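You operate a simulated robot arm through the tools that you are given. There is no shell and no other tool.

The job below is to be done with a simulated robot arm. You get a single attempt, and the scene is never put back.

Task
Fetch the short yellow-banded film roll labelled "Thin" from the lane along the fence and stand it on the spare white wheel there. Take the black-banded film roll on the top of the feed table and put it away on the waist-high sample shelf. Take the side film roll marked "T-52" from the sample bench top and leave it on the grey top slip board. Fetch the wood block from the sample bench top and set it on the sewing bench top. Open the sealer drawer, put the feed job card from the sample bench top in the inside of the sealer drawer, then shut the drawer. Press the sealer firm key two times. Push the upper bench drawer shut. Stack the 30 mm grey spacer block from the top of the feed table on top of the 60 mm grey spacer block. Fetch the white film tape roll and set it on the narrow cream rack second shelf from the bottom. Put one of the air valves from the sewing bench top on top of the paper-wrapped sample pack there. The order is free. Set down upright: short yellow-banded film roll, air valve.

The check looks at the end state, three seconds after you hand in, the way a careful person would. Anything else that was tipped, shoved, dropped, spilled or broken makes it a failure.

Robot
A 7-joint arm with a fingered hand on a trunk, on a base that moves. Base frame: it is fixed to the floor where the robot stands at the start and does not move with it; the origin is under the middle of the robot, x ahead of it, y to its left, z up; the surface under the hand at the start is at about z = 85. Lengths are in cm, angles in degrees, forces in N, time in s.
With the tool pointing down near the work surface it reaches from about 32 to 72 cm from the robot's upright axis, wherever it stands. Its first joint turns from -166.0 to 166.0 degrees. Places, roughly: air valve [-225, -450, 75]; black-banded film roll [75, 50, 100]; feed job card [-250, -125, 75]; grey spacer block [75, 50, 75]; inside of the sealer drawer [-230, -30, 80]; narrow cream rack second shelf [-260, -320, 60]; paper-wrapped sample pack [-225, -450, 75]; sealer drawer [-220, -30, 90]; sealer firm key [-220, -40, 110]; sewing bench top [-240, -440, 80]; short yellow-banded film roll [50, 0, 100]; side film roll [-250, -175, 100]; spare white wheel (9x9x3 cm) [50, 20, 90]; top slip board [-250, -225, 75]; upper bench drawer [-200, 50, 30]; waist-high sample shelf [30, -290, 70]; white film tape roll [-250, -425, 75]; wood block (5x10x3 cm) [-250, -190, 80]. Payload 4 kg.
The tool frame sits at the grasp point between the pads (the TCP): z along the fingers, y along the line on which they close. The tips reach 2.6 cm beyond it. The gripper opens to 14.8 cm; its body begins 7.3 cm behind the TCP. The gripper is a hand of 3 fingers: y runs from the thumb to the fingers, the wrist lies at [0, 0, -23.9] in the tool frame.
Orientation is that of the tool frame in the base frame, as a unit quaternion [x, y, z, w]. With the fingers straight down and closing along the base's y, the tool's x points along the base's -x, its y along +y and its z along -z.

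Tools
- The arm moves only by the tool apply_moves. Its argument "plan" is text: rows parted by semicolons, each of 6 numbers parted by spaces: the shift along the tool's x, y, z in cm, then the turn, a rotation vector about the tool's x, y, z in degrees. In form: dx dy dz rx ry rz; .... A call has 1 to 20 rows; each row shifts and turns the commanded pose from where the row before left it, along the tool's axes as they then stand. Each row takes 0.2 s and may step no farther than 5 cm and 8.6 degrees from the row before; otherwise, the whole call is refused. A pose out of reach is approached as far as the arm can. The call stops where the force on the tool passes 40 N (or 10 N more than at its start, if that is more) or the arm is blocked; 0.2 s more then pass. In this call time passes only in rows, and 0.2 s behind the last. The reply holds the time, the measured pose of the TCP, the force on the tool along the base axes, the opening and the grip force, in the units named above and with some noise, with the torque about the TCP (base axes, N m) and any sound that the robot's microphone picked up.
- Cameras (640 x 400 px; columns grow to the right, rows downward): "scene" is now at [1.73, 14.31, 155.09]; the picture's right is [-0.12, -0.99, 0.00], its down [-0.75, 0.09, -0.66] and it looks along [0.65, -0.08, -0.75] (base axes); focal length 250 px, centre (320, 200). "wrist" rides on the gripper at [6.8, -3.9, -9] in the tool frame; the picture's right is [0.50, 0.87, 0.00], its down [-0.66, 0.38, -0.65] and it looks along [-0.57, 0.33, 0.76] (tool axes); focal length 222 px, centre (320, 200). There is no depth. A picture from a camera that has moved, and an enlarged one, comes with that camera's place and axes in the base frame and with its lens.
- capture(camera): a new picture of that camera. No time passes.
- slide_trunk(by): slides the trunk up (or, below 0, down) by that many cm; the arm and the scene camera ride with it, the base frame stays. It gives what a move gives, with no picture.
- drive_base(legs): drives the robot by 1 to 6 legs, each [ahead, left, turn to the left] in cm, cm and degrees, along the robot's own axes; the way and the turn of a leg run together, so that a leg with both is an arc; at most 150 cm and 180 degrees a leg. The arm and the cameras ride along, it lands a little off, and it stops where it bumps. It gives what a move gives.
- finger_targets(finger1, finger2, thumb_bend): sets how far each is bent, from 0 (flat) to 1 (curled in); at 0.3 the hand is open as for a grip, at 0.7 the pads meet at the TCP. One left out holds its place. A second passes; each finger stops where it meets its share of the squeeze, and holds until it gets a number again. It is the only way to open and close the hand. It gives what a move gives, with no picture; readings hold the bend of each and the force on the fingers (four entries, about 0 where the hand has none), thumb and palm.
- head_to(pan, tilt): turns the head with the scene camera to pan (to the left, within 155 degrees either way) and tilt (down, from -29 to 69), counted from straight ahead of the robot. It gives what a move gives.
- enlarge(camera, box): a new picture of the part [left, top, right, bottom] of that camera's present view, enlarged. No time passes.
- hand_in(): hands the job in; it is judged then, once.

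Places have to be worked out from the pictures, the camera data and where the tool is seen. Open the gripper and draw the arm clear of the work before you hand the job in, unless the task says otherwise.

The tools are called after "Request:" as a command line: name --argument value ..., lists and objects as JSON in quotes. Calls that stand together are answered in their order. apply_moves: Moves the arm, as the interface text tells. Its arguments: {"type":"object","properties":{"plan":{"type":"string"}},"required":["plan"]} The other tools are called the same way: slide_trunk (by) moves the trunk up or down; finger_targets (finger1, finger2, thumb_bend) moves the fingers one by one; drive_base (legs) drives the base; head_to (pan, tilt) turns the head that bears the scene camera; capture (camera) takes a picture; enlarge (camera, box) takes an enlarged picture of a part of a camera's view; hand_in () hands the job in.

At the start:

```text
t: 0.0
position: [38.0, 27.2, 115.67]
tool_rot: [0.0, 1.0, 0.0, -0.001]
contact_force: [0.2, -0.5, -0.5]
torque: [0.01, 0.01, 0.02]
gripper_width: 14.78
finger_force: 0.1
shape: jaw
bend: [0.3, 0.3, 0.3]
finger forces: [0.0, 0.0, 0.0, 0.0, 0.0, 0.0]
trunk travel left (down, up): [-52.5, 6.5]
robot x, y, heading: [0.14, -0.03, 0.1]
head pan, tilt (commanded): [-6.9, 49.0]
```

scene: 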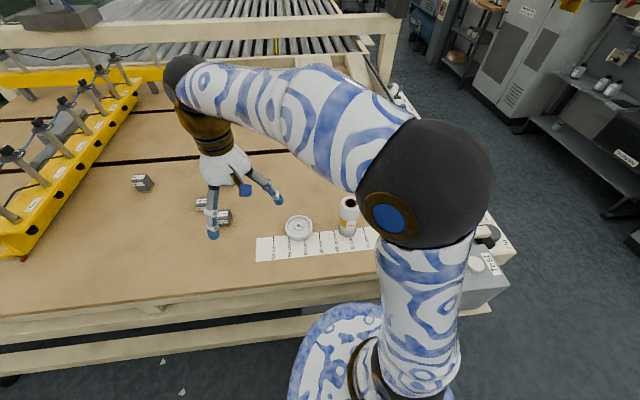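
wrist: 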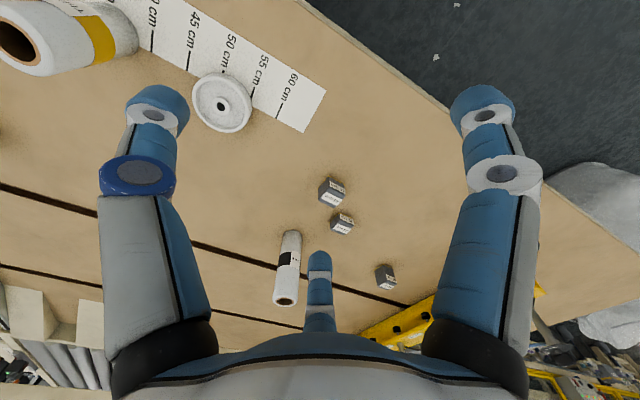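

The start pictures show the feed table with a roll, white wheel, and several small blocks. I'll look closer at these with both cameras before moving anything.

Request:
enlarge --camera "scene" --box '[100, 130, 420, 330]'

Request:
enlarge --camera "wrist" --box '[200, 50, 480, 330]'

```text
2.00 times, centred on (260, 230) of scene
camera zoom: at [1.73, 14.31, 155.09], right [-0.12, -0.99, 0.0], down [-0.75, 0.09, -0.66], along [0.65, -0.08, -0.75], focal length 501 px, centre (440, 140)
```

zoom: 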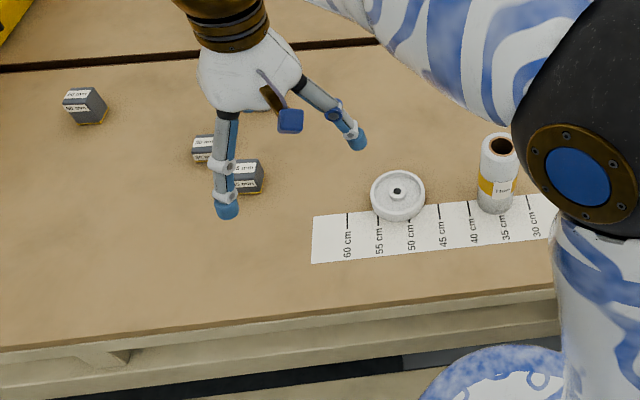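

```text
1.43 times, centred on (340, 190) of wrist
camera zoom: at [31.39, 23.26, 124.75], right [-0.5, 0.87, 0.0], down [0.66, 0.38, 0.65], along [0.57, 0.33, -0.76], focal length 317 px, centre (291, 214)
```

zoom: 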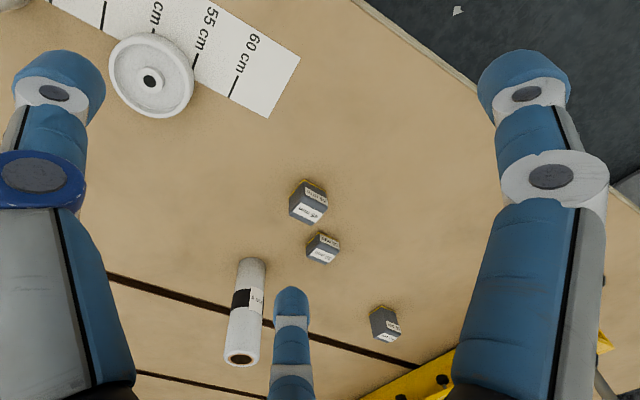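

Three small grey blocks, the black-banded roll and the yellow-banded roll are visible. I'll look at fine details (labels) and then look around with the head.

Request:
enlarge --camera "scene" --box '[120, 160, 240, 235]'

Request:
enlarge --camera "wrist" --box '[300, 160, 410, 300]'

Request:
enlarge --camera "scene" --box '[310, 180, 390, 250]'

Request:
enlarge --camera "wrist" --box '[0, 0, 320, 150]'

```text
5.33 times, centred on (180, 198) of scene
camera zoom: at [1.73, 14.31, 155.09], right [-0.12, -0.99, 0.0], down [-0.75, 0.09, -0.66], along [0.65, -0.08, -0.75], focal length 1336 px, centre (1067, 213)
```

zoom: 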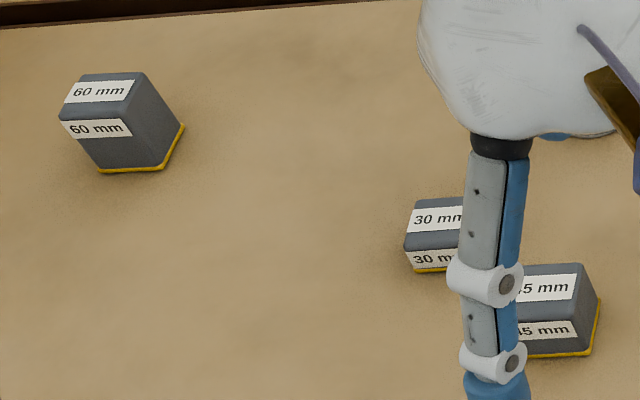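

```text
2.86 times, centred on (355, 230) of wrist
camera zoom: at [31.39, 23.26, 124.75], right [-0.5, 0.87, 0.0], down [0.66, 0.38, 0.65], along [0.57, 0.33, -0.76], focal length 635 px, centre (220, 114)
```

zoom: 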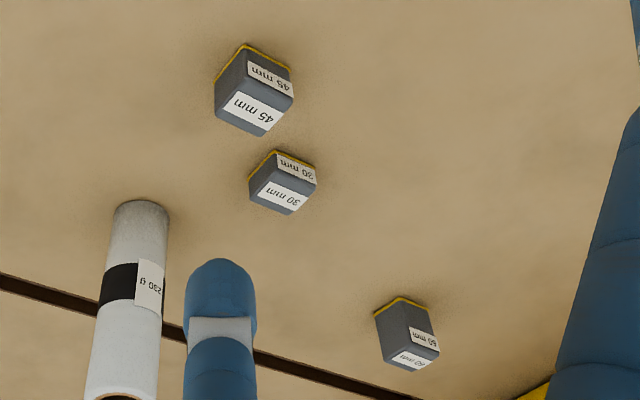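

```text
5.71 times, centred on (350, 215) of scene
camera zoom: at [1.73, 14.31, 155.09], right [-0.12, -0.99, 0.0], down [-0.75, 0.09, -0.66], along [0.65, -0.08, -0.75], focal length 1431 px, centre (149, 114)
```

zoom: 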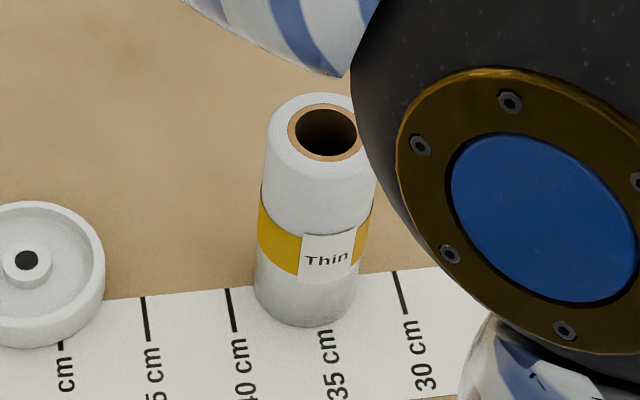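

```text
2.00 times, centred on (160, 75) of wrist
camera zoom: at [31.39, 23.26, 124.75], right [-0.5, 0.87, 0.0], down [0.66, 0.38, 0.65], along [0.57, 0.33, -0.76], focal length 444 px, centre (640, 450)
```

zoom: 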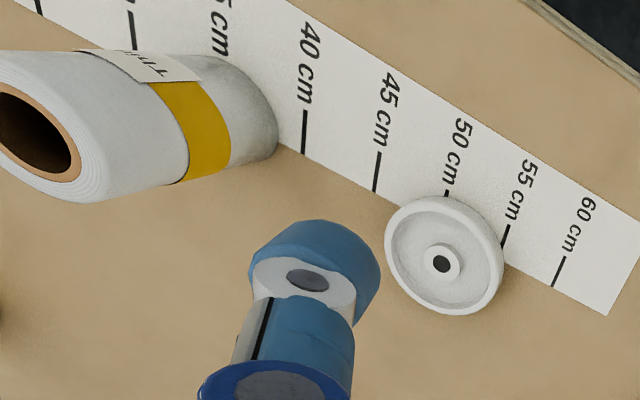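

The blocks are labelled 60 mm (far left), 30 mm and 45 mm (near), and the yellow-banded roll reads "Thin". Now I'll look around to see the other work areas and the floor.

Request:
head_to --pan -60 --tilt 25

Request:
capture --camera "scene"

Request:
head_to --pan -125 --tilt 25

Request:
capture --camera "scene"

Request:
head_to --pan 150 --tilt 20

Request:
capture --camera "scene"

Request:
head_to --pan 75 --tilt 25

Request:
capture --camera "scene"

Request:
head_to --pan 0 --tilt 30

Request:
capture --camera "scene"

```text
t: 1.2
position: [37.94, 27.31, 115.52]
tool_rot: [0.0, 1.0, 0.0, 0.0]
contact_force: [-1.0, 0.3, -0.2]
torque: [0.0, 0.01, -0.04]
gripper_width: 14.8
finger_force: 0.1
shape: jaw
bend: [0.3, 0.3, 0.3]
finger forces: [0.0, 0.1, 0.0, 0.1, 0.0, 0.1]
trunk travel left (down, up): [-52.5, 6.5]
robot x, y, heading: [0.39, 0.13, -0.0]
head pan, tilt (commanded): [-60.0, 25.0]
```

```text
taken
camera scene: at [-1.39, 7.27, 158.7], right [-0.87, -0.5, 0.0], down [-0.21, 0.37, -0.91], along [0.45, -0.78, -0.42], focal length 250 px, centre (320, 200)
```

scene: 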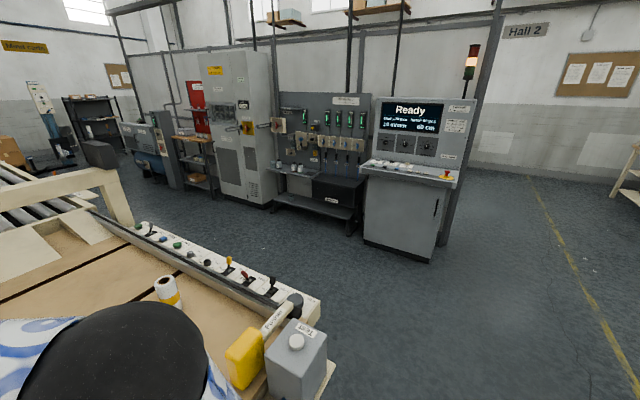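

```text
t: 2.6
position: [38.06, 27.18, 115.61]
tool_rot: [0.0, 1.0, 0.0, 0.0]
contact_force: [0.9, -0.4, -0.4]
torque: [0.01, 0.01, 0.01]
gripper_width: 14.81
finger_force: 0.0
shape: jaw
bend: [0.3, 0.3, 0.3]
finger forces: [0.0, 0.0, 0.1, 0.0, 0.1, 0.1]
trunk travel left (down, up): [-52.5, 6.5]
robot x, y, heading: [-0.18, -0.35, -0.0]
head pan, tilt (commanded): [-125.0, 25.0]
```

```text
taken
camera scene: at [-11.28, 7.69, 158.7], right [-0.82, 0.57, 0.0], down [0.24, 0.35, -0.91], along [-0.52, -0.74, -0.42], focal length 250 px, centre (320, 200)
```

scene: 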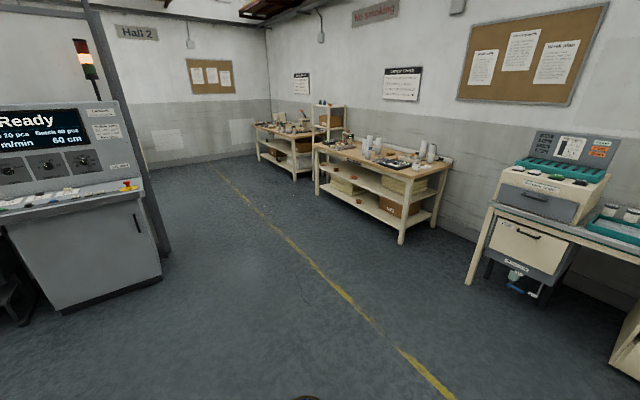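

```text
t: 6.4
position: [38.09, 27.18, 115.75]
tool_rot: [0.0, 1.0, 0.0, 0.0]
contact_force: [-0.5, -0.5, 0.4]
torque: [-0.02, 0.04, 0.02]
gripper_width: 14.8
finger_force: 0.1
shape: jaw
bend: [0.3, 0.3, 0.3]
finger forces: [0.1, 0.0, 0.1, 0.0, 0.1, 0.1]
trunk travel left (down, up): [-52.5, 6.5]
robot x, y, heading: [-0.03, -0.05, 0.1]
head pan, tilt (commanded): [150.0, 20.0]
```

```text
taken
camera scene: at [-14.07, 19.9, 159.51], right [0.5, 0.87, 0.0], down [0.3, -0.17, -0.94], along [-0.81, 0.47, -0.34], focal length 250 px, centre (320, 200)
```

scene: 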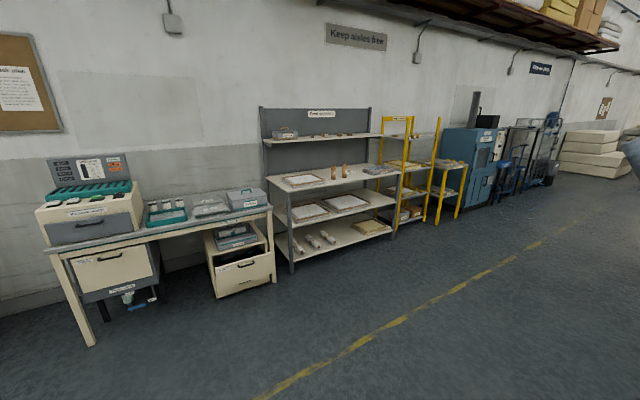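

```text
t: 7.8
position: [38.09, 27.15, 115.85]
tool_rot: [0.0, 1.0, 0.0, 0.0]
contact_force: [-0.8, 0.7, 0.1]
torque: [0.01, 0.01, -0.02]
gripper_width: 14.81
finger_force: 0.2
shape: jaw
bend: [0.3, 0.3, 0.3]
finger forces: [0.1, 0.0, 0.1, 0.0, 0.1, 0.1]
trunk travel left (down, up): [-52.5, 6.5]
robot x, y, heading: [-0.23, 0.13, -0.1]
head pan, tilt (commanded): [75.0, 25.0]
```

```text
taken
camera scene: at [-3.63, 24.14, 158.7], right [0.97, -0.26, 0.0], down [-0.11, -0.41, -0.91], along [0.23, 0.88, -0.42], focal length 250 px, centre (320, 200)
```

scene: 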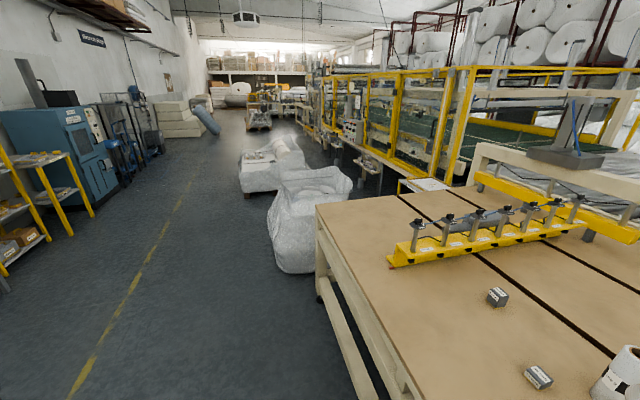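

```text
t: 9.3
position: [38.04, 27.18, 115.63]
tool_rot: [-0.001, 1.0, 0.0, 0.0]
contact_force: [-0.9, 0.3, -0.1]
torque: [0.01, 0.01, 0.01]
gripper_width: 14.81
finger_force: 0.1
shape: jaw
bend: [0.3, 0.3, 0.3]
finger forces: [0.0, 0.1, 0.0, 0.0, 0.0, 0.0]
trunk travel left (down, up): [-52.5, 6.5]
robot x, y, heading: [-0.02, 0.26, -0.2]
head pan, tilt (commanded): [0.0, 30.0]
```

```text
taken
camera scene: at [3.04, 15.25, 157.91], right [0.0, -1.0, 0.0], down [-0.5, 0.0, -0.87], along [0.87, 0.0, -0.5], focal length 250 px, centre (320, 200)
```

scene: 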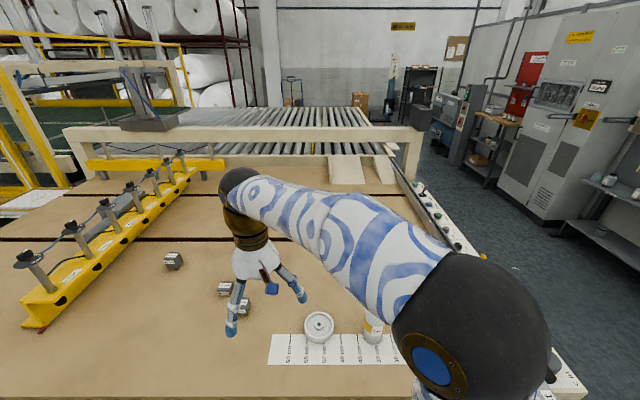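

The feed table holds a second yellow-banded roll near its right side, so I want to check both rolls' labels. I'll turn the head to look at the right part of the table.

Request:
head_to --pan -60 --tilt 35

Request:
enlarge --camera "scene" --box '[80, 140, 400, 340]'

Request:
head_to --pan -20 --tilt 60

Request:
capture --camera "scene"

```text
t: 10.6
position: [38.04, 27.2, 115.66]
tool_rot: [0.0, 1.0, -0.001, 0.0]
contact_force: [0.4, 1.1, -0.6]
torque: [-0.03, 0.02, 0.01]
gripper_width: 14.79
finger_force: 0.2
shape: jaw
bend: [0.3, 0.3, 0.3]
finger forces: [0.0, 0.0, 0.0, 0.0, 0.0, 0.1]
trunk travel left (down, up): [-52.5, 6.5]
robot x, y, heading: [-0.17, -0.12, 0.1]
head pan, tilt (commanded): [-60.0, 35.0]
```

```text
2.00 times, centred on (240, 240) of scene
camera zoom: at [-1.6, 7.62, 157.13], right [-0.87, -0.5, 0.0], down [-0.29, 0.5, -0.82], along [0.41, -0.71, -0.57], focal length 501 px, centre (480, 120)
```

zoom: 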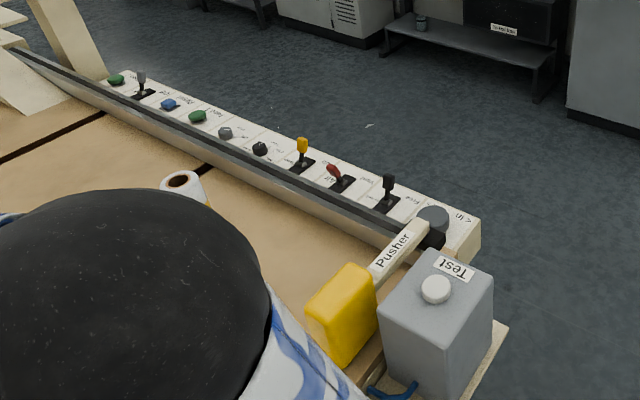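

```text
t: 11.7
position: [38.09, 27.28, 115.68]
tool_rot: [-0.001, 1.0, 0.0, 0.0]
contact_force: [-0.3, -0.2, 0.4]
torque: [0.0, 0.02, -0.01]
gripper_width: 14.8
finger_force: 0.1
shape: jaw
bend: [0.3, 0.3, 0.3]
finger forces: [0.1, 0.0, 0.0, 0.1, 0.0, 0.0]
trunk travel left (down, up): [-52.5, 6.5]
robot x, y, heading: [0.19, -0.17, -0.1]
head pan, tilt (commanded): [-20.0, 60.0]
```

```text
taken
camera scene: at [0.26, 12.96, 153.7], right [-0.34, -0.94, 0.0], down [-0.81, 0.3, -0.5], along [0.47, -0.17, -0.87], focal length 250 px, centre (320, 200)
```

scene: 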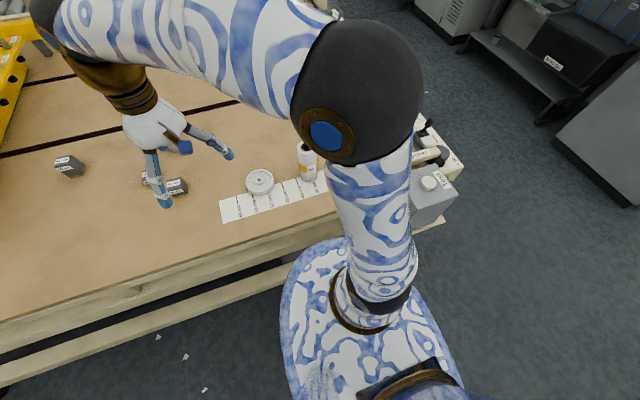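

A second yellow-banded roll sits beside the fence; my Thin roll stands near (48, 0) and the wheel near (48.7, 15.7). I'll move the hand over to above the Thin roll at safe height and look with the wrist camera.

Request:
apply_moves --plan "-1.67 -4.5 -0.33 0 0 0; -1.67 -4.5 -0.33 0 0 0; -1.67 -4.5 -0.33 0 0 0; -1.67 -4.5 -0.33 0 0 0; -1.67 -4.5 -0.33 0 0 0; -1.67 -4.5 -0.33 0 0 0"

Request:
capture --camera "wrist"

Request:
capture --camera "scene"

```text
t: 13.1
position: [48.16, 0.37, 117.42]
tool_rot: [0.0, 1.0, 0.0, 0.0]
contact_force: [0.0, -0.2, 0.7]
torque: [-0.03, -0.02, 0.02]
gripper_width: 14.79
finger_force: 0.0
shape: jaw
bend: [0.3, 0.3, 0.3]
finger forces: [0.1, 0.0, 0.0, 0.0, 0.0, 0.0]
trunk travel left (down, up): [-52.5, 6.5]
robot x, y, heading: [-0.04, -0.33, -0.1]
head pan, tilt (commanded): [-20.0, 60.0]
```

```text
taken
camera wrist: at [41.52, -3.69, 126.65], right [-0.5, 0.87, 0.0], down [0.66, 0.38, 0.65], along [0.57, 0.33, -0.76], focal length 222 px, centre (320, 200)
```

wrist: 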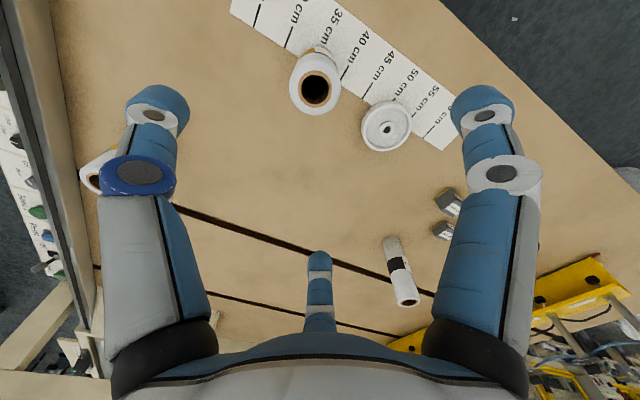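

```text
taken
camera scene: at [0.29, 12.92, 153.7], right [-0.34, -0.94, 0.0], down [-0.81, 0.3, -0.5], along [0.47, -0.17, -0.87], focal length 250 px, centre (320, 200)
```

scene: 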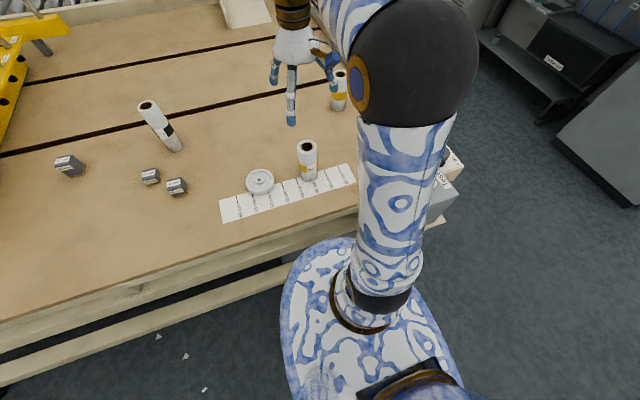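

The whole table is now visible. I'll enlarge the scene view to measure each object and check the second roll's label.

Request:
enlarge --camera "scene" --box '[210, 130, 370, 230]'

Request:
enlarge --camera "scene" --box '[40, 80, 200, 210]'

Request:
enlarge --camera "scene" --box '[260, 50, 380, 130]'

Request:
enlarge --camera "wrist" --box '[220, 0, 460, 180]'

```text
4.00 times, centred on (290, 180) of scene
camera zoom: at [0.29, 12.92, 153.7], right [-0.34, -0.94, 0.0], down [-0.81, 0.3, -0.5], along [0.47, -0.17, -0.87], focal length 1002 px, centre (440, 280)
```

zoom: 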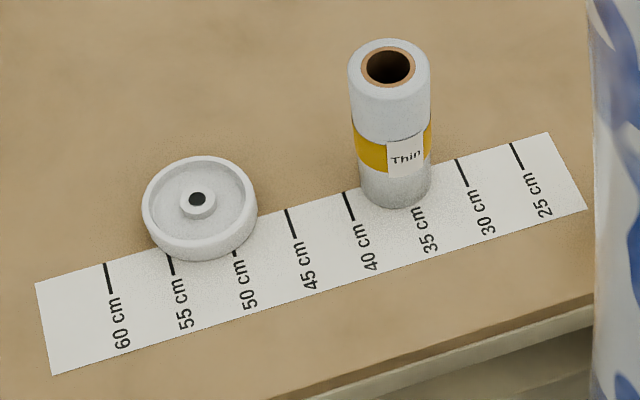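

```text
3.08 times, centred on (120, 145) of scene
camera zoom: at [0.29, 12.92, 153.7], right [-0.34, -0.94, 0.0], down [-0.81, 0.3, -0.5], along [0.47, -0.17, -0.87], focal length 770 px, centre (935, 369)
```

zoom: 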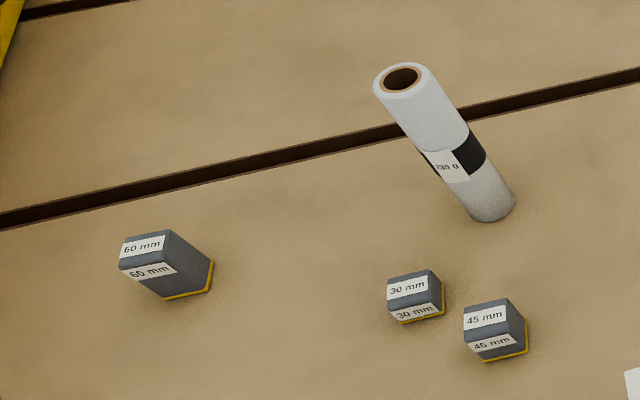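

```text
5.00 times, centred on (320, 90) of scene
camera zoom: at [0.29, 12.92, 153.7], right [-0.34, -0.94, 0.0], down [-0.81, 0.3, -0.5], along [0.47, -0.17, -0.87], focal length 1252 px, centre (320, 750)
```

zoom: 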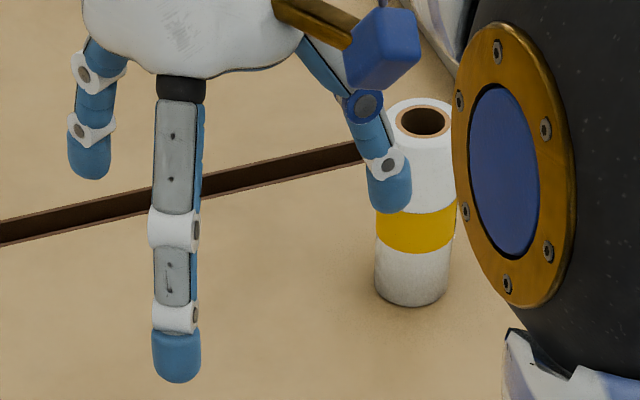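

```text
2.22 times, centred on (340, 90) of wrist
camera zoom: at [41.52, -3.69, 126.65], right [-0.5, 0.87, 0.0], down [0.66, 0.38, 0.65], along [0.57, 0.33, -0.76], focal length 494 px, centre (276, 444)
```

zoom: 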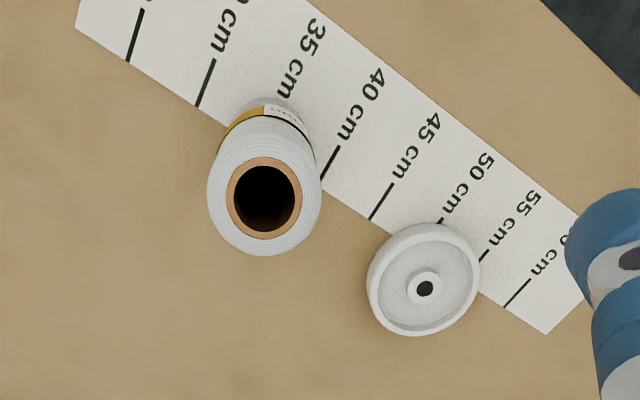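

The Thin roll is at about (48.2, −0.5), radius 3, top near z 98.4; the wheel is near (49.8, 15.5). I'll lower the open hand around the roll to grip height (~93.5).

Request:
apply_moves --plan "-0.1 -0.8 2 0 0 0; 0 0 4.5 0 0 0; 0 0 4.5 0 0 0; 0 0 4.5 0 0 0; 0 0 4.5 0 0 0; 0 0 3.9 0 0 0"

Request:
capture --camera "wrist"

Request:
enlarge --camera "scene" --box '[210, 100, 370, 230]'

```text
t: 14.5
position: [48.42, -0.55, 93.7]
tool_rot: [0.0, 1.0, 0.0, 0.0]
contact_force: [0.2, 0.5, 0.2]
torque: [0.03, -0.03, 0.04]
gripper_width: 14.8
finger_force: 0.1
shape: jaw
bend: [0.3, 0.3, 0.3]
finger forces: [0.1, 0.0, 0.1, 0.0, 0.0, 0.0]
trunk travel left (down, up): [-52.5, 6.5]
robot x, y, heading: [-0.23, 0.05, -0.1]
head pan, tilt (commanded): [-20.0, 60.0]
```

```text
taken
camera wrist: at [41.77, -4.55, 102.8], right [-0.5, 0.87, 0.0], down [0.66, 0.38, 0.65], along [0.57, 0.33, -0.76], focal length 222 px, centre (320, 200)
```

wrist: 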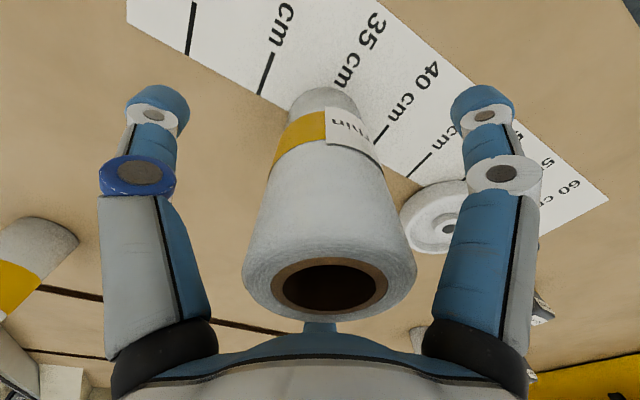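

```text
3.08 times, centred on (290, 165) of scene
camera zoom: at [0.29, 12.95, 153.7], right [-0.34, -0.94, 0.0], down [-0.81, 0.3, -0.5], along [0.47, -0.17, -0.87], focal length 770 px, centre (412, 308)
```

zoom: 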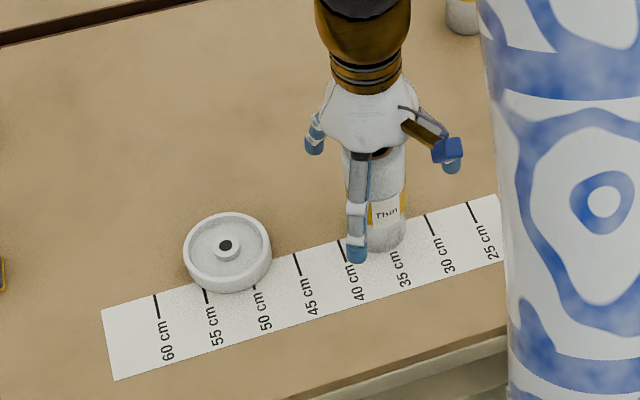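

The roll is centred in the hand. I'll close the fingers around it.

Request:
finger_targets --finger1 0.62 --finger2 0.62 --thumb_bend 0.62

Request:
capture --camera "wrist"

Request:
enlarge --camera "scene" --box '[210, 100, 370, 230]'

```text
t: 15.5
position: [48.3, -0.64, 93.78]
tool_rot: [0.001, 1.0, 0.001, 0.0]
contact_force: [0.2, 0.4, -0.1]
torque: [0.0, 0.01, 0.03]
gripper_width: 4.9
finger_force: 10.1
shape: fingers
bend: [0.53, 0.56, 0.57]
finger forces: [7.1, 5.0, 0.0, 0.0, 7.8, 0.1]
trunk travel left (down, up): [-52.5, 6.5]
robot x, y, heading: [0.05, -0.13, -0.0]
head pan, tilt (commanded): [-20.0, 60.0]
```

```text
taken
camera wrist: at [41.76, -4.55, 102.84], right [-0.5, 0.87, 0.0], down [0.66, 0.38, 0.65], along [0.57, 0.33, -0.76], focal length 222 px, centre (320, 200)
```

wrist: 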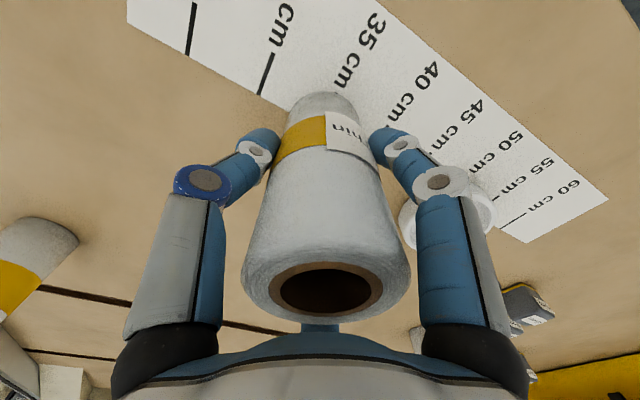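

```text
3.08 times, centred on (290, 165) of scene
camera zoom: at [0.28, 12.95, 153.7], right [-0.34, -0.94, 0.0], down [-0.81, 0.3, -0.5], along [0.47, -0.17, -0.87], focal length 770 px, centre (412, 308)
```

zoom: 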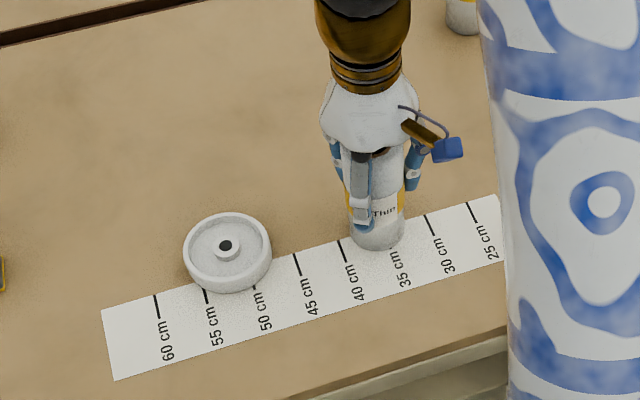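

All three fingers hold the roll (5–8 N). I'll lift it straight up 7 cm and check that it hangs straight.

Request:
apply_moves --plan "0 0 -1 0 0 0; 0 0 -2 0 0 0; 0 0 -2 0 0 0; 0 0 -2 0 0 0"

Request:
capture --camera "wrist"

Request:
enlarge --camera "scene" --box '[210, 100, 370, 230]'

```text
t: 16.5
position: [48.08, -0.47, 100.73]
tool_rot: [0.0, 1.0, 0.0, 0.0]
contact_force: [-0.3, 0.4, -2.0]
torque: [0.01, 0.01, -0.01]
gripper_width: 4.91
finger_force: 9.8
shape: fingers
bend: [0.53, 0.56, 0.57]
finger forces: [7.1, 5.0, 0.0, 0.0, 7.7, 0.1]
trunk travel left (down, up): [-52.5, 6.5]
robot x, y, heading: [-0.01, -0.01, -0.1]
head pan, tilt (commanded): [-20.0, 60.0]
```

```text
taken
camera wrist: at [41.42, -4.42, 109.84], right [-0.5, 0.87, 0.0], down [0.66, 0.38, 0.65], along [0.57, 0.33, -0.76], focal length 222 px, centre (320, 200)
```

wrist: 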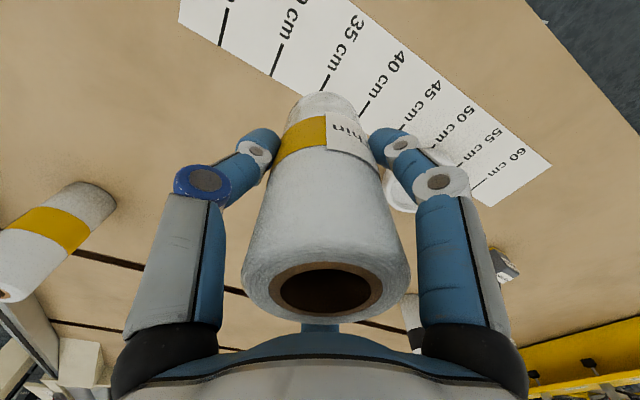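

```text
3.08 times, centred on (290, 165) of scene
camera zoom: at [0.27, 12.95, 153.7], right [-0.34, -0.94, 0.0], down [-0.81, 0.3, -0.5], along [0.47, -0.17, -0.87], focal length 770 px, centre (412, 308)
```

zoom: 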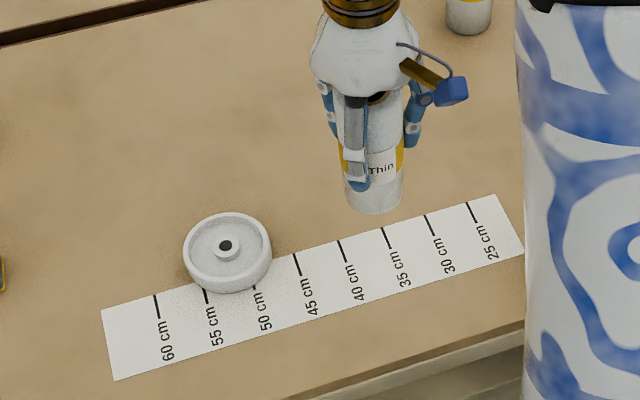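

The roll hangs straight and weighs about 2 N. I'll carry it over the wheel (about 49.6, 15.2), staying 4 cm above it.

Request:
apply_moves --plan "-0.4 4 0 0 0 0; -0.4 4 0 0 0 0; -0.4 4 0 0 0 0; -0.25 3.75 0 0 0 0"

Request:
capture --camera "wrist"

Request:
enlarge --camera "scene" --box '[200, 90, 360, 220]'

```text
t: 17.5
position: [49.71, 15.07, 100.65]
tool_rot: [0.001, 1.0, 0.0, 0.001]
contact_force: [0.4, -0.2, -2.5]
torque: [-0.02, -0.02, 0.01]
gripper_width: 4.89
finger_force: 10.5
shape: fingers
bend: [0.53, 0.56, 0.57]
finger forces: [7.1, 5.2, 0.0, 0.0, 7.8, 0.1]
trunk travel left (down, up): [-52.5, 6.5]
robot x, y, heading: [0.2, 0.29, -0.0]
head pan, tilt (commanded): [-20.0, 60.0]
```

```text
taken
camera wrist: at [42.91, 11.15, 109.77], right [-0.5, 0.87, 0.0], down [0.66, 0.38, 0.65], along [0.57, 0.33, -0.76], focal length 222 px, centre (320, 200)
```

wrist: 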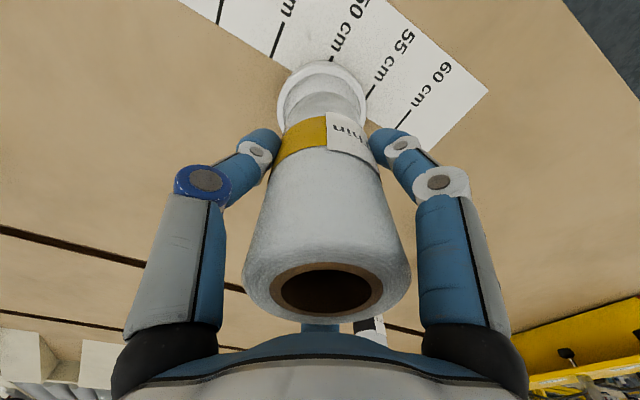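

```text
3.08 times, centred on (280, 155) of scene
camera zoom: at [0.3, 13.0, 153.69], right [-0.34, -0.94, 0.0], down [-0.81, 0.3, -0.5], along [0.47, -0.17, -0.87], focal length 770 px, centre (443, 338)
```

zoom: 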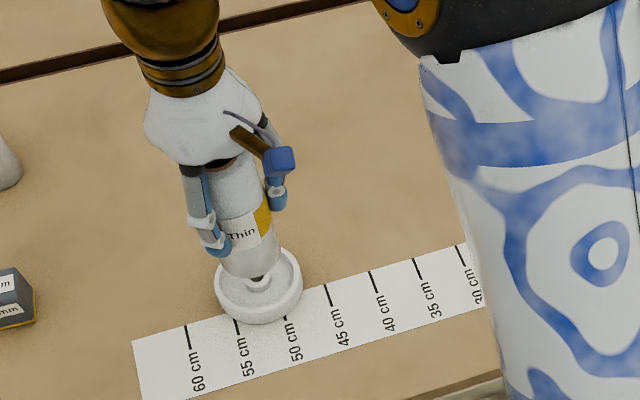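

The roll is nearly above the wheel. I'll zoom in on the wrist view to fine-tune the centring before lowering.

Request:
enlarge --camera "wrist" --box '[230, 20, 430, 160]'

Request:
enlarge --camera "scene" --box '[230, 130, 300, 180]'

```text
2.86 times, centred on (330, 90) of wrist
camera zoom: at [42.91, 11.15, 109.77], right [-0.5, 0.87, 0.0], down [0.66, 0.38, 0.65], along [0.57, 0.33, -0.76], focal length 635 px, centre (291, 514)
```

zoom: 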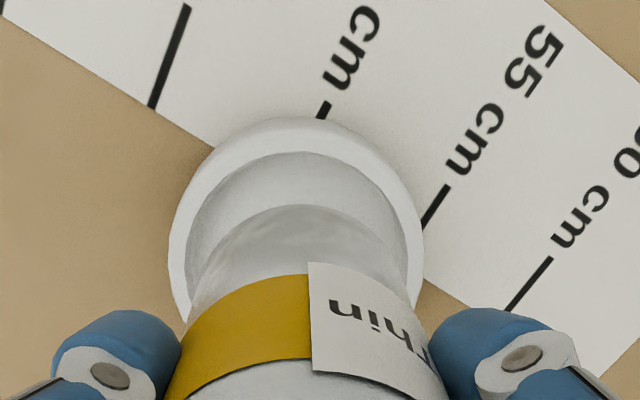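

```text
8.00 times, centred on (265, 155) of scene
camera zoom: at [0.3, 13.0, 153.69], right [-0.34, -0.94, 0.0], down [-0.81, 0.3, -0.5], along [0.47, -0.17, -0.87], focal length 2003 px, centre (760, 560)
```

zoom: 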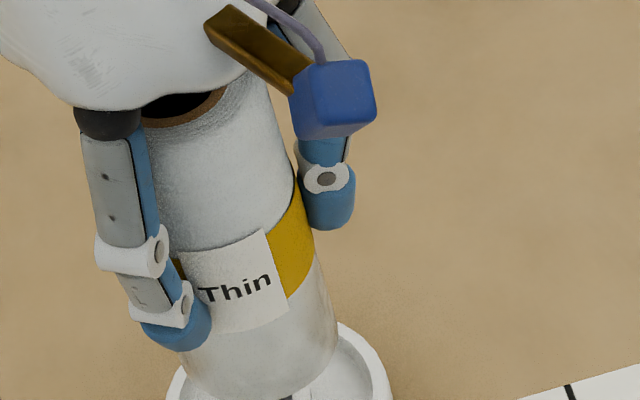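

The two cameras agree on the centring to within about 0.3 cm, so I'll lower straight down 3.3 cm and watch the contact.

Request:
apply_moves --plan "0 0.1 1.5 0 0 0; 0 0 1.2 0 0 0; 0 0 0.6 0 0 0"

Request:
enlarge --camera "wrist" --box '[230, 20, 430, 160]'

Request:
enlarge --camera "scene" --box '[220, 120, 310, 190]'

```text
t: 18.3
position: [49.77, 15.15, 97.44]
tool_rot: [0.001, 1.0, 0.001, 0.0]
contact_force: [-0.1, 0.5, -0.9]
torque: [0.01, 0.0, 0.04]
gripper_width: 4.87
finger_force: 9.9
shape: fingers
bend: [0.53, 0.56, 0.57]
finger forces: [7.1, 5.2, 0.0, 0.1, 7.8, 0.0]
trunk travel left (down, up): [-52.5, 6.5]
robot x, y, heading: [-0.03, -0.02, -0.0]
head pan, tilt (commanded): [-20.0, 60.0]
```

```text
2.86 times, centred on (330, 90) of wrist
camera zoom: at [42.96, 11.26, 106.52], right [-0.5, 0.87, 0.0], down [0.66, 0.38, 0.65], along [0.57, 0.33, -0.76], focal length 635 px, centre (291, 514)
```

zoom: 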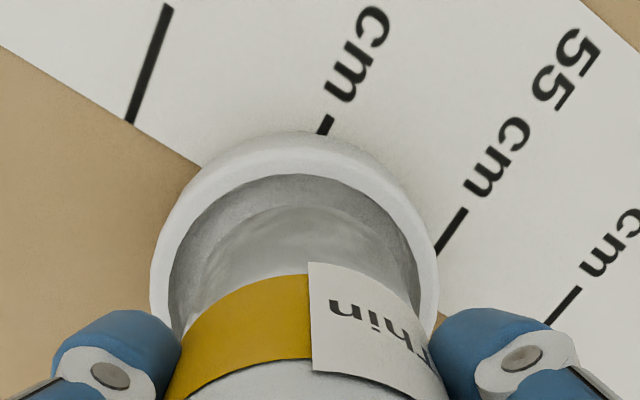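

```text
5.71 times, centred on (265, 155) of scene
camera zoom: at [0.28, 12.96, 153.7], right [-0.34, -0.94, 0.0], down [-0.81, 0.3, -0.5], along [0.47, -0.17, -0.87], focal length 1431 px, centre (634, 457)
```

zoom: 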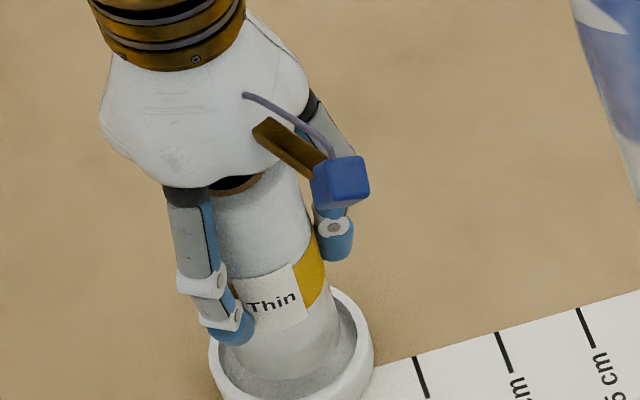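

The roll is about 0.7 cm above the rim and sits slightly toward +y. I'll nudge it −0.2 in y and +0.12 in x, then lower in small steps.

Request:
apply_moves --plan "-0.12 -0.22 0 0 0 0; 0 0 0.3 0 0 0; 0 0 0.3 0 0 0"

Request:
enlarge --camera "wrist" --box '[230, 20, 430, 160]'

Request:
enlarge --camera "scene" --box '[220, 130, 310, 200]'

```text
t: 19.1
position: [49.78, 15.02, 96.73]
tool_rot: [0.001, 1.0, 0.0, 0.0]
contact_force: [-0.5, 0.4, -2.5]
torque: [0.0, 0.0, 0.03]
gripper_width: 4.88
finger_force: 9.4
shape: fingers
bend: [0.53, 0.56, 0.57]
finger forces: [7.1, 5.3, 0.0, 0.0, 7.8, 0.1]
trunk travel left (down, up): [-52.5, 6.5]
robot x, y, heading: [-0.14, 0.43, 0.4]
head pan, tilt (commanded): [-20.0, 60.0]
```

```text
2.86 times, centred on (330, 90) of wrist
camera zoom: at [43.12, 11.07, 105.86], right [-0.5, 0.87, 0.0], down [0.66, 0.38, 0.65], along [0.57, 0.33, -0.76], focal length 635 px, centre (291, 514)
```

zoom: 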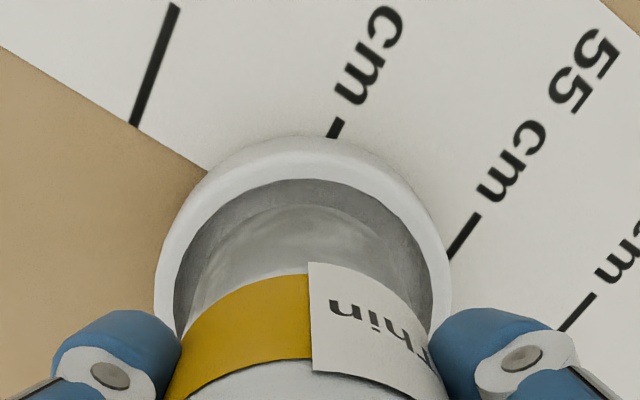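

```text
5.71 times, centred on (265, 165) of scene
camera zoom: at [0.29, 12.97, 153.7], right [-0.34, -0.94, 0.0], down [-0.81, 0.3, -0.5], along [0.47, -0.17, -0.87], focal length 1431 px, centre (634, 400)
```

zoom: 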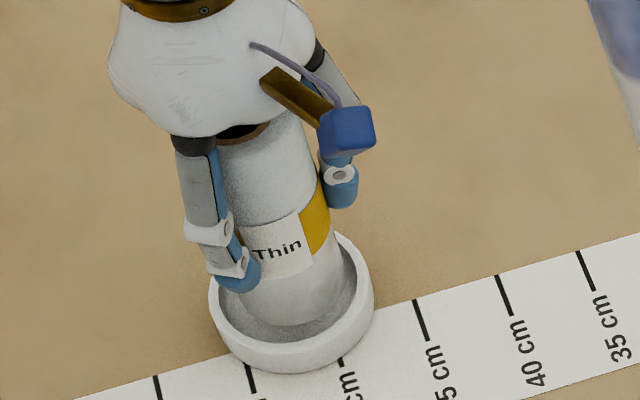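

The bottom edge is about level with the rim and within the recess outline. I'll keep lowering in 0.3 cm steps and watch the force.

Request:
apply_moves --plan "0 0 0.3 0 0 0; 0 0 0.2 0 0 0"

Request:
enlarge --camera "scene" --box '[220, 130, 310, 200]'

```text
t: 19.7
position: [49.78, 15.0, 96.38]
tool_rot: [0.001, 1.0, 0.0, 0.0]
contact_force: [0.1, 0.4, -1.7]
torque: [-0.01, -0.04, 0.02]
gripper_width: 4.88
finger_force: 10.1
shape: fingers
bend: [0.53, 0.56, 0.57]
finger forces: [7.1, 5.2, 0.0, 0.1, 7.8, 0.0]
trunk travel left (down, up): [-52.5, 6.5]
robot x, y, heading: [-0.18, 0.05, 0.1]
head pan, tilt (commanded): [-20.0, 60.0]
```

```text
5.71 times, centred on (265, 165) of scene
camera zoom: at [0.29, 12.97, 153.7], right [-0.34, -0.94, 0.0], down [-0.81, 0.3, -0.5], along [0.47, -0.17, -0.87], focal length 1431 px, centre (634, 400)
```

zoom: 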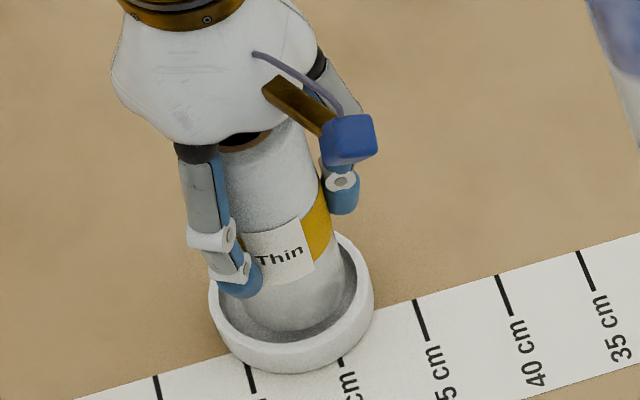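

No contact yet; the roll is entering the recess with clearance around. I'll continue in small steps.

Request:
apply_moves --plan "0 0 0.25 0 0 0; 0 0 0.2 0 0 0"

Request:
enlarge --camera "scene" --box '[220, 130, 310, 200]'

Request:
enlarge --camera "wrist" --box '[230, 20, 430, 160]'

```text
t: 20.3
position: [49.79, 15.07, 95.89]
tool_rot: [0.001, 1.0, 0.002, 0.0]
contact_force: [0.5, -0.6, 13.3]
torque: [-0.05, 0.02, -0.01]
gripper_width: 4.82
finger_force: 11.2
shape: fingers
bend: [0.53, 0.56, 0.57]
finger forces: [7.7, 6.2, 0.0, 0.1, 9.1, 0.1]
trunk travel left (down, up): [-52.5, 6.5]
robot x, y, heading: [-0.08, 0.04, 0.1]
head pan, tilt (commanded): [-20.0, 60.0]
```

```text
5.71 times, centred on (265, 165) of scene
camera zoom: at [0.17, 12.92, 153.73], right [-0.34, -0.94, 0.0], down [-0.81, 0.3, -0.5], along [0.47, -0.17, -0.87], focal length 1431 px, centre (634, 400)
```

zoom: 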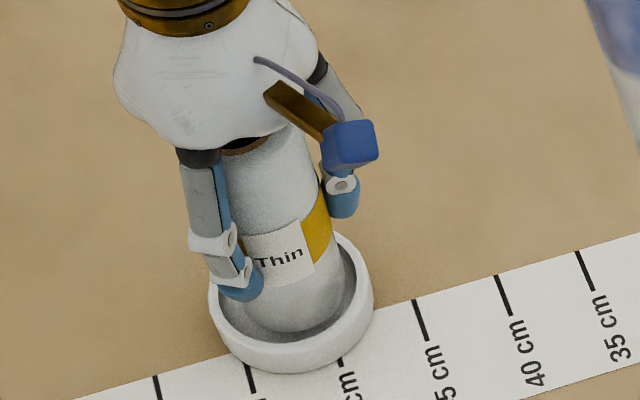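

```text
2.86 times, centred on (330, 90) of wrist
camera zoom: at [43.06, 11.06, 105.07], right [-0.5, 0.87, 0.0], down [0.65, 0.38, 0.66], along [0.57, 0.33, -0.75], focal length 635 px, centre (291, 514)
```

zoom: 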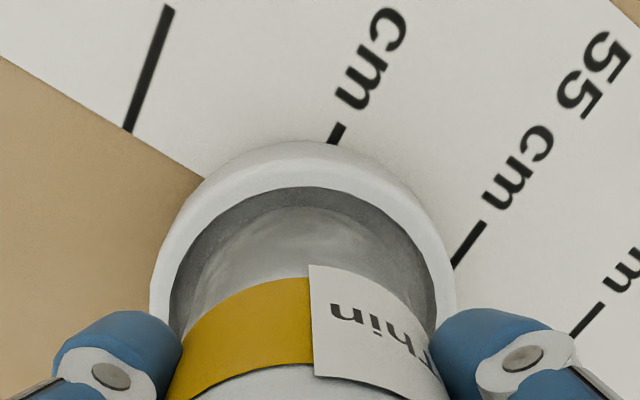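

Contact at 13 N: the roll stands on the wheel. I'll ease off slightly and open the hand.

Request:
apply_moves --plan "0 0 -0.1 0 0 0"

Request:
finger_targets --finger1 0.45 --finger2 0.45 --thumb_bend 0.45

Request:
enlarge --camera "scene" --box '[220, 130, 310, 200]'

Request:
capture --camera "wrist"

```text
t: 20.7
position: [49.72, 15.09, 96.12]
tool_rot: [0.001, 1.0, 0.0, 0.0]
contact_force: [1.2, -0.7, 10.5]
torque: [-0.02, -0.01, 0.0]
gripper_width: 4.84
finger_force: 11.9
shape: fingers
bend: [0.53, 0.56, 0.57]
finger forces: [7.4, 6.4, 0.1, 0.0, 9.2, 0.0]
trunk travel left (down, up): [-52.5, 6.5]
robot x, y, heading: [-0.06, 0.14, -0.1]
head pan, tilt (commanded): [-20.0, 60.0]
```

```text
t: 21.7
position: [49.73, 14.99, 95.98]
tool_rot: [0.0, 1.0, 0.0, 0.0]
contact_force: [0.0, -0.3, 0.4]
torque: [-0.02, -0.03, 0.03]
gripper_width: 7.84
finger_force: 0.1
shape: fingers
bend: [0.45, 0.45, 0.45]
finger forces: [0.1, 0.0, 0.0, 0.0, 0.0, 0.1]
trunk travel left (down, up): [-52.5, 6.5]
robot x, y, heading: [0.48, -0.09, 0.1]
head pan, tilt (commanded): [-20.0, 60.0]
```

```text
5.71 times, centred on (265, 165) of scene
camera zoom: at [0.26, 12.96, 153.7], right [-0.34, -0.94, 0.0], down [-0.81, 0.3, -0.5], along [0.47, -0.17, -0.87], focal length 1431 px, centre (634, 400)
```

zoom: 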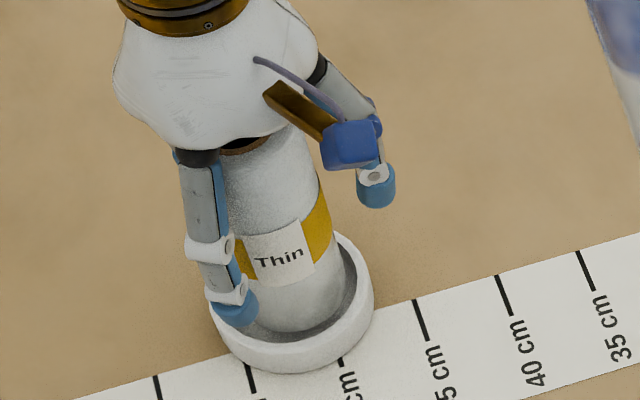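

```text
taken
camera wrist: at [43.07, 11.1, 105.06], right [-0.5, 0.87, 0.0], down [0.66, 0.38, 0.65], along [0.57, 0.33, -0.76], focal length 222 px, centre (320, 200)
```

wrist: 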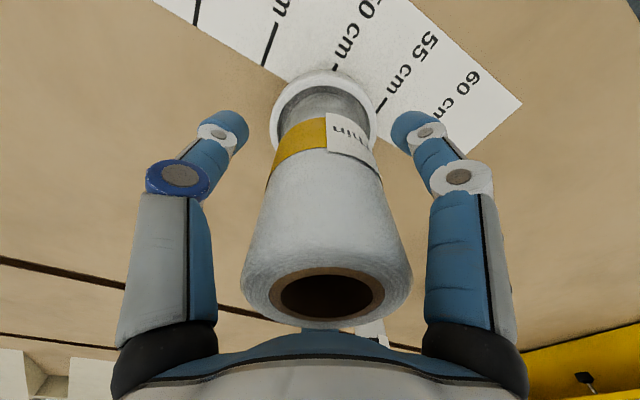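

The roll stands freely on the wheel with all fingers off. I'll open fully and rise straight up clear of it.

Request:
finger_targets --finger1 0.3 --finger2 0.3 --thumb_bend 0.3

Request:
apply_moves --plan "0 0 -3 0 0 0; 0 0 -4.5 0 0 0; 0 0 -4.5 0 0 0; 0 0 -4.5 0 0 0; 0 0 -4.5 0 0 0; 0 0 -2 0 0 0"

Request:
capture --camera "scene"

Request:
enlarge --camera "wrist" --box '[220, 0, 420, 140]'

```text
t: 22.7
position: [49.75, 14.96, 95.86]
tool_rot: [0.0, 1.0, 0.0, 0.0]
contact_force: [-1.0, 0.1, -0.4]
torque: [0.0, -0.01, -0.02]
gripper_width: 12.66
finger_force: 0.0
shape: fingers
bend: [0.3, 0.3, 0.3]
finger forces: [0.0, 0.0, 0.0, 0.1, 0.0, 0.0]
trunk travel left (down, up): [-52.5, 6.5]
robot x, y, heading: [0.11, -0.38, 0.2]
head pan, tilt (commanded): [-20.0, 60.0]
```

```text
t: 24.1
position: [49.81, 15.18, 118.89]
tool_rot: [0.001, 1.0, 0.0, 0.0]
contact_force: [0.0, -0.5, 0.6]
torque: [-0.01, 0.04, -0.02]
gripper_width: 12.66
finger_force: 0.2
shape: fingers
bend: [0.3, 0.3, 0.3]
finger forces: [0.0, 0.0, 0.0, 0.0, 0.0, 0.0]
trunk travel left (down, up): [-52.5, 6.5]
robot x, y, heading: [-0.17, -0.15, 0.1]
head pan, tilt (commanded): [-20.0, 60.0]
```

```text
taken
camera scene: at [0.26, 12.96, 153.7], right [-0.34, -0.94, 0.0], down [-0.81, 0.3, -0.5], along [0.47, -0.17, -0.87], focal length 250 px, centre (320, 200)
```

scene: 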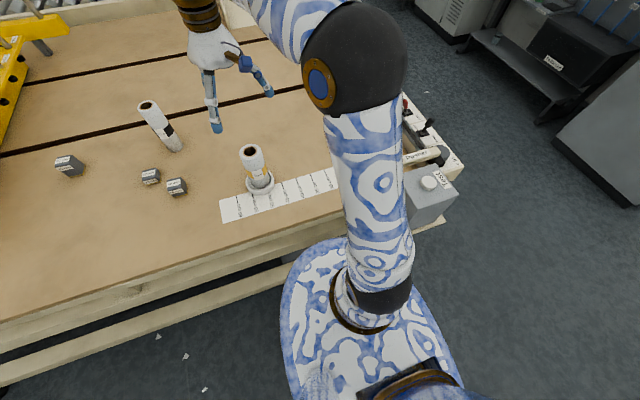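

```text
2.86 times, centred on (320, 70) of wrist
camera zoom: at [43.21, 11.17, 127.98], right [-0.5, 0.87, 0.0], down [0.66, 0.38, 0.65], along [0.57, 0.33, -0.76], focal length 635 px, centre (320, 571)
```

zoom: 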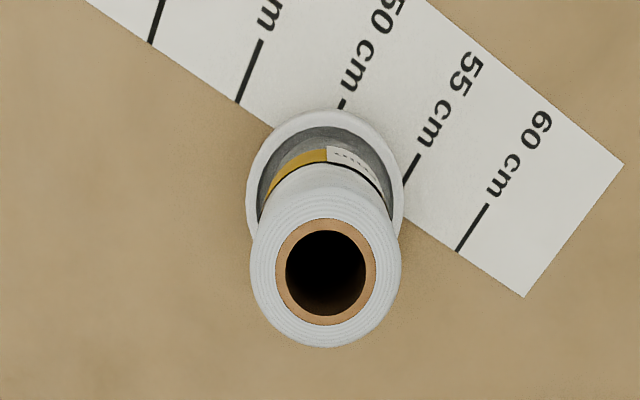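

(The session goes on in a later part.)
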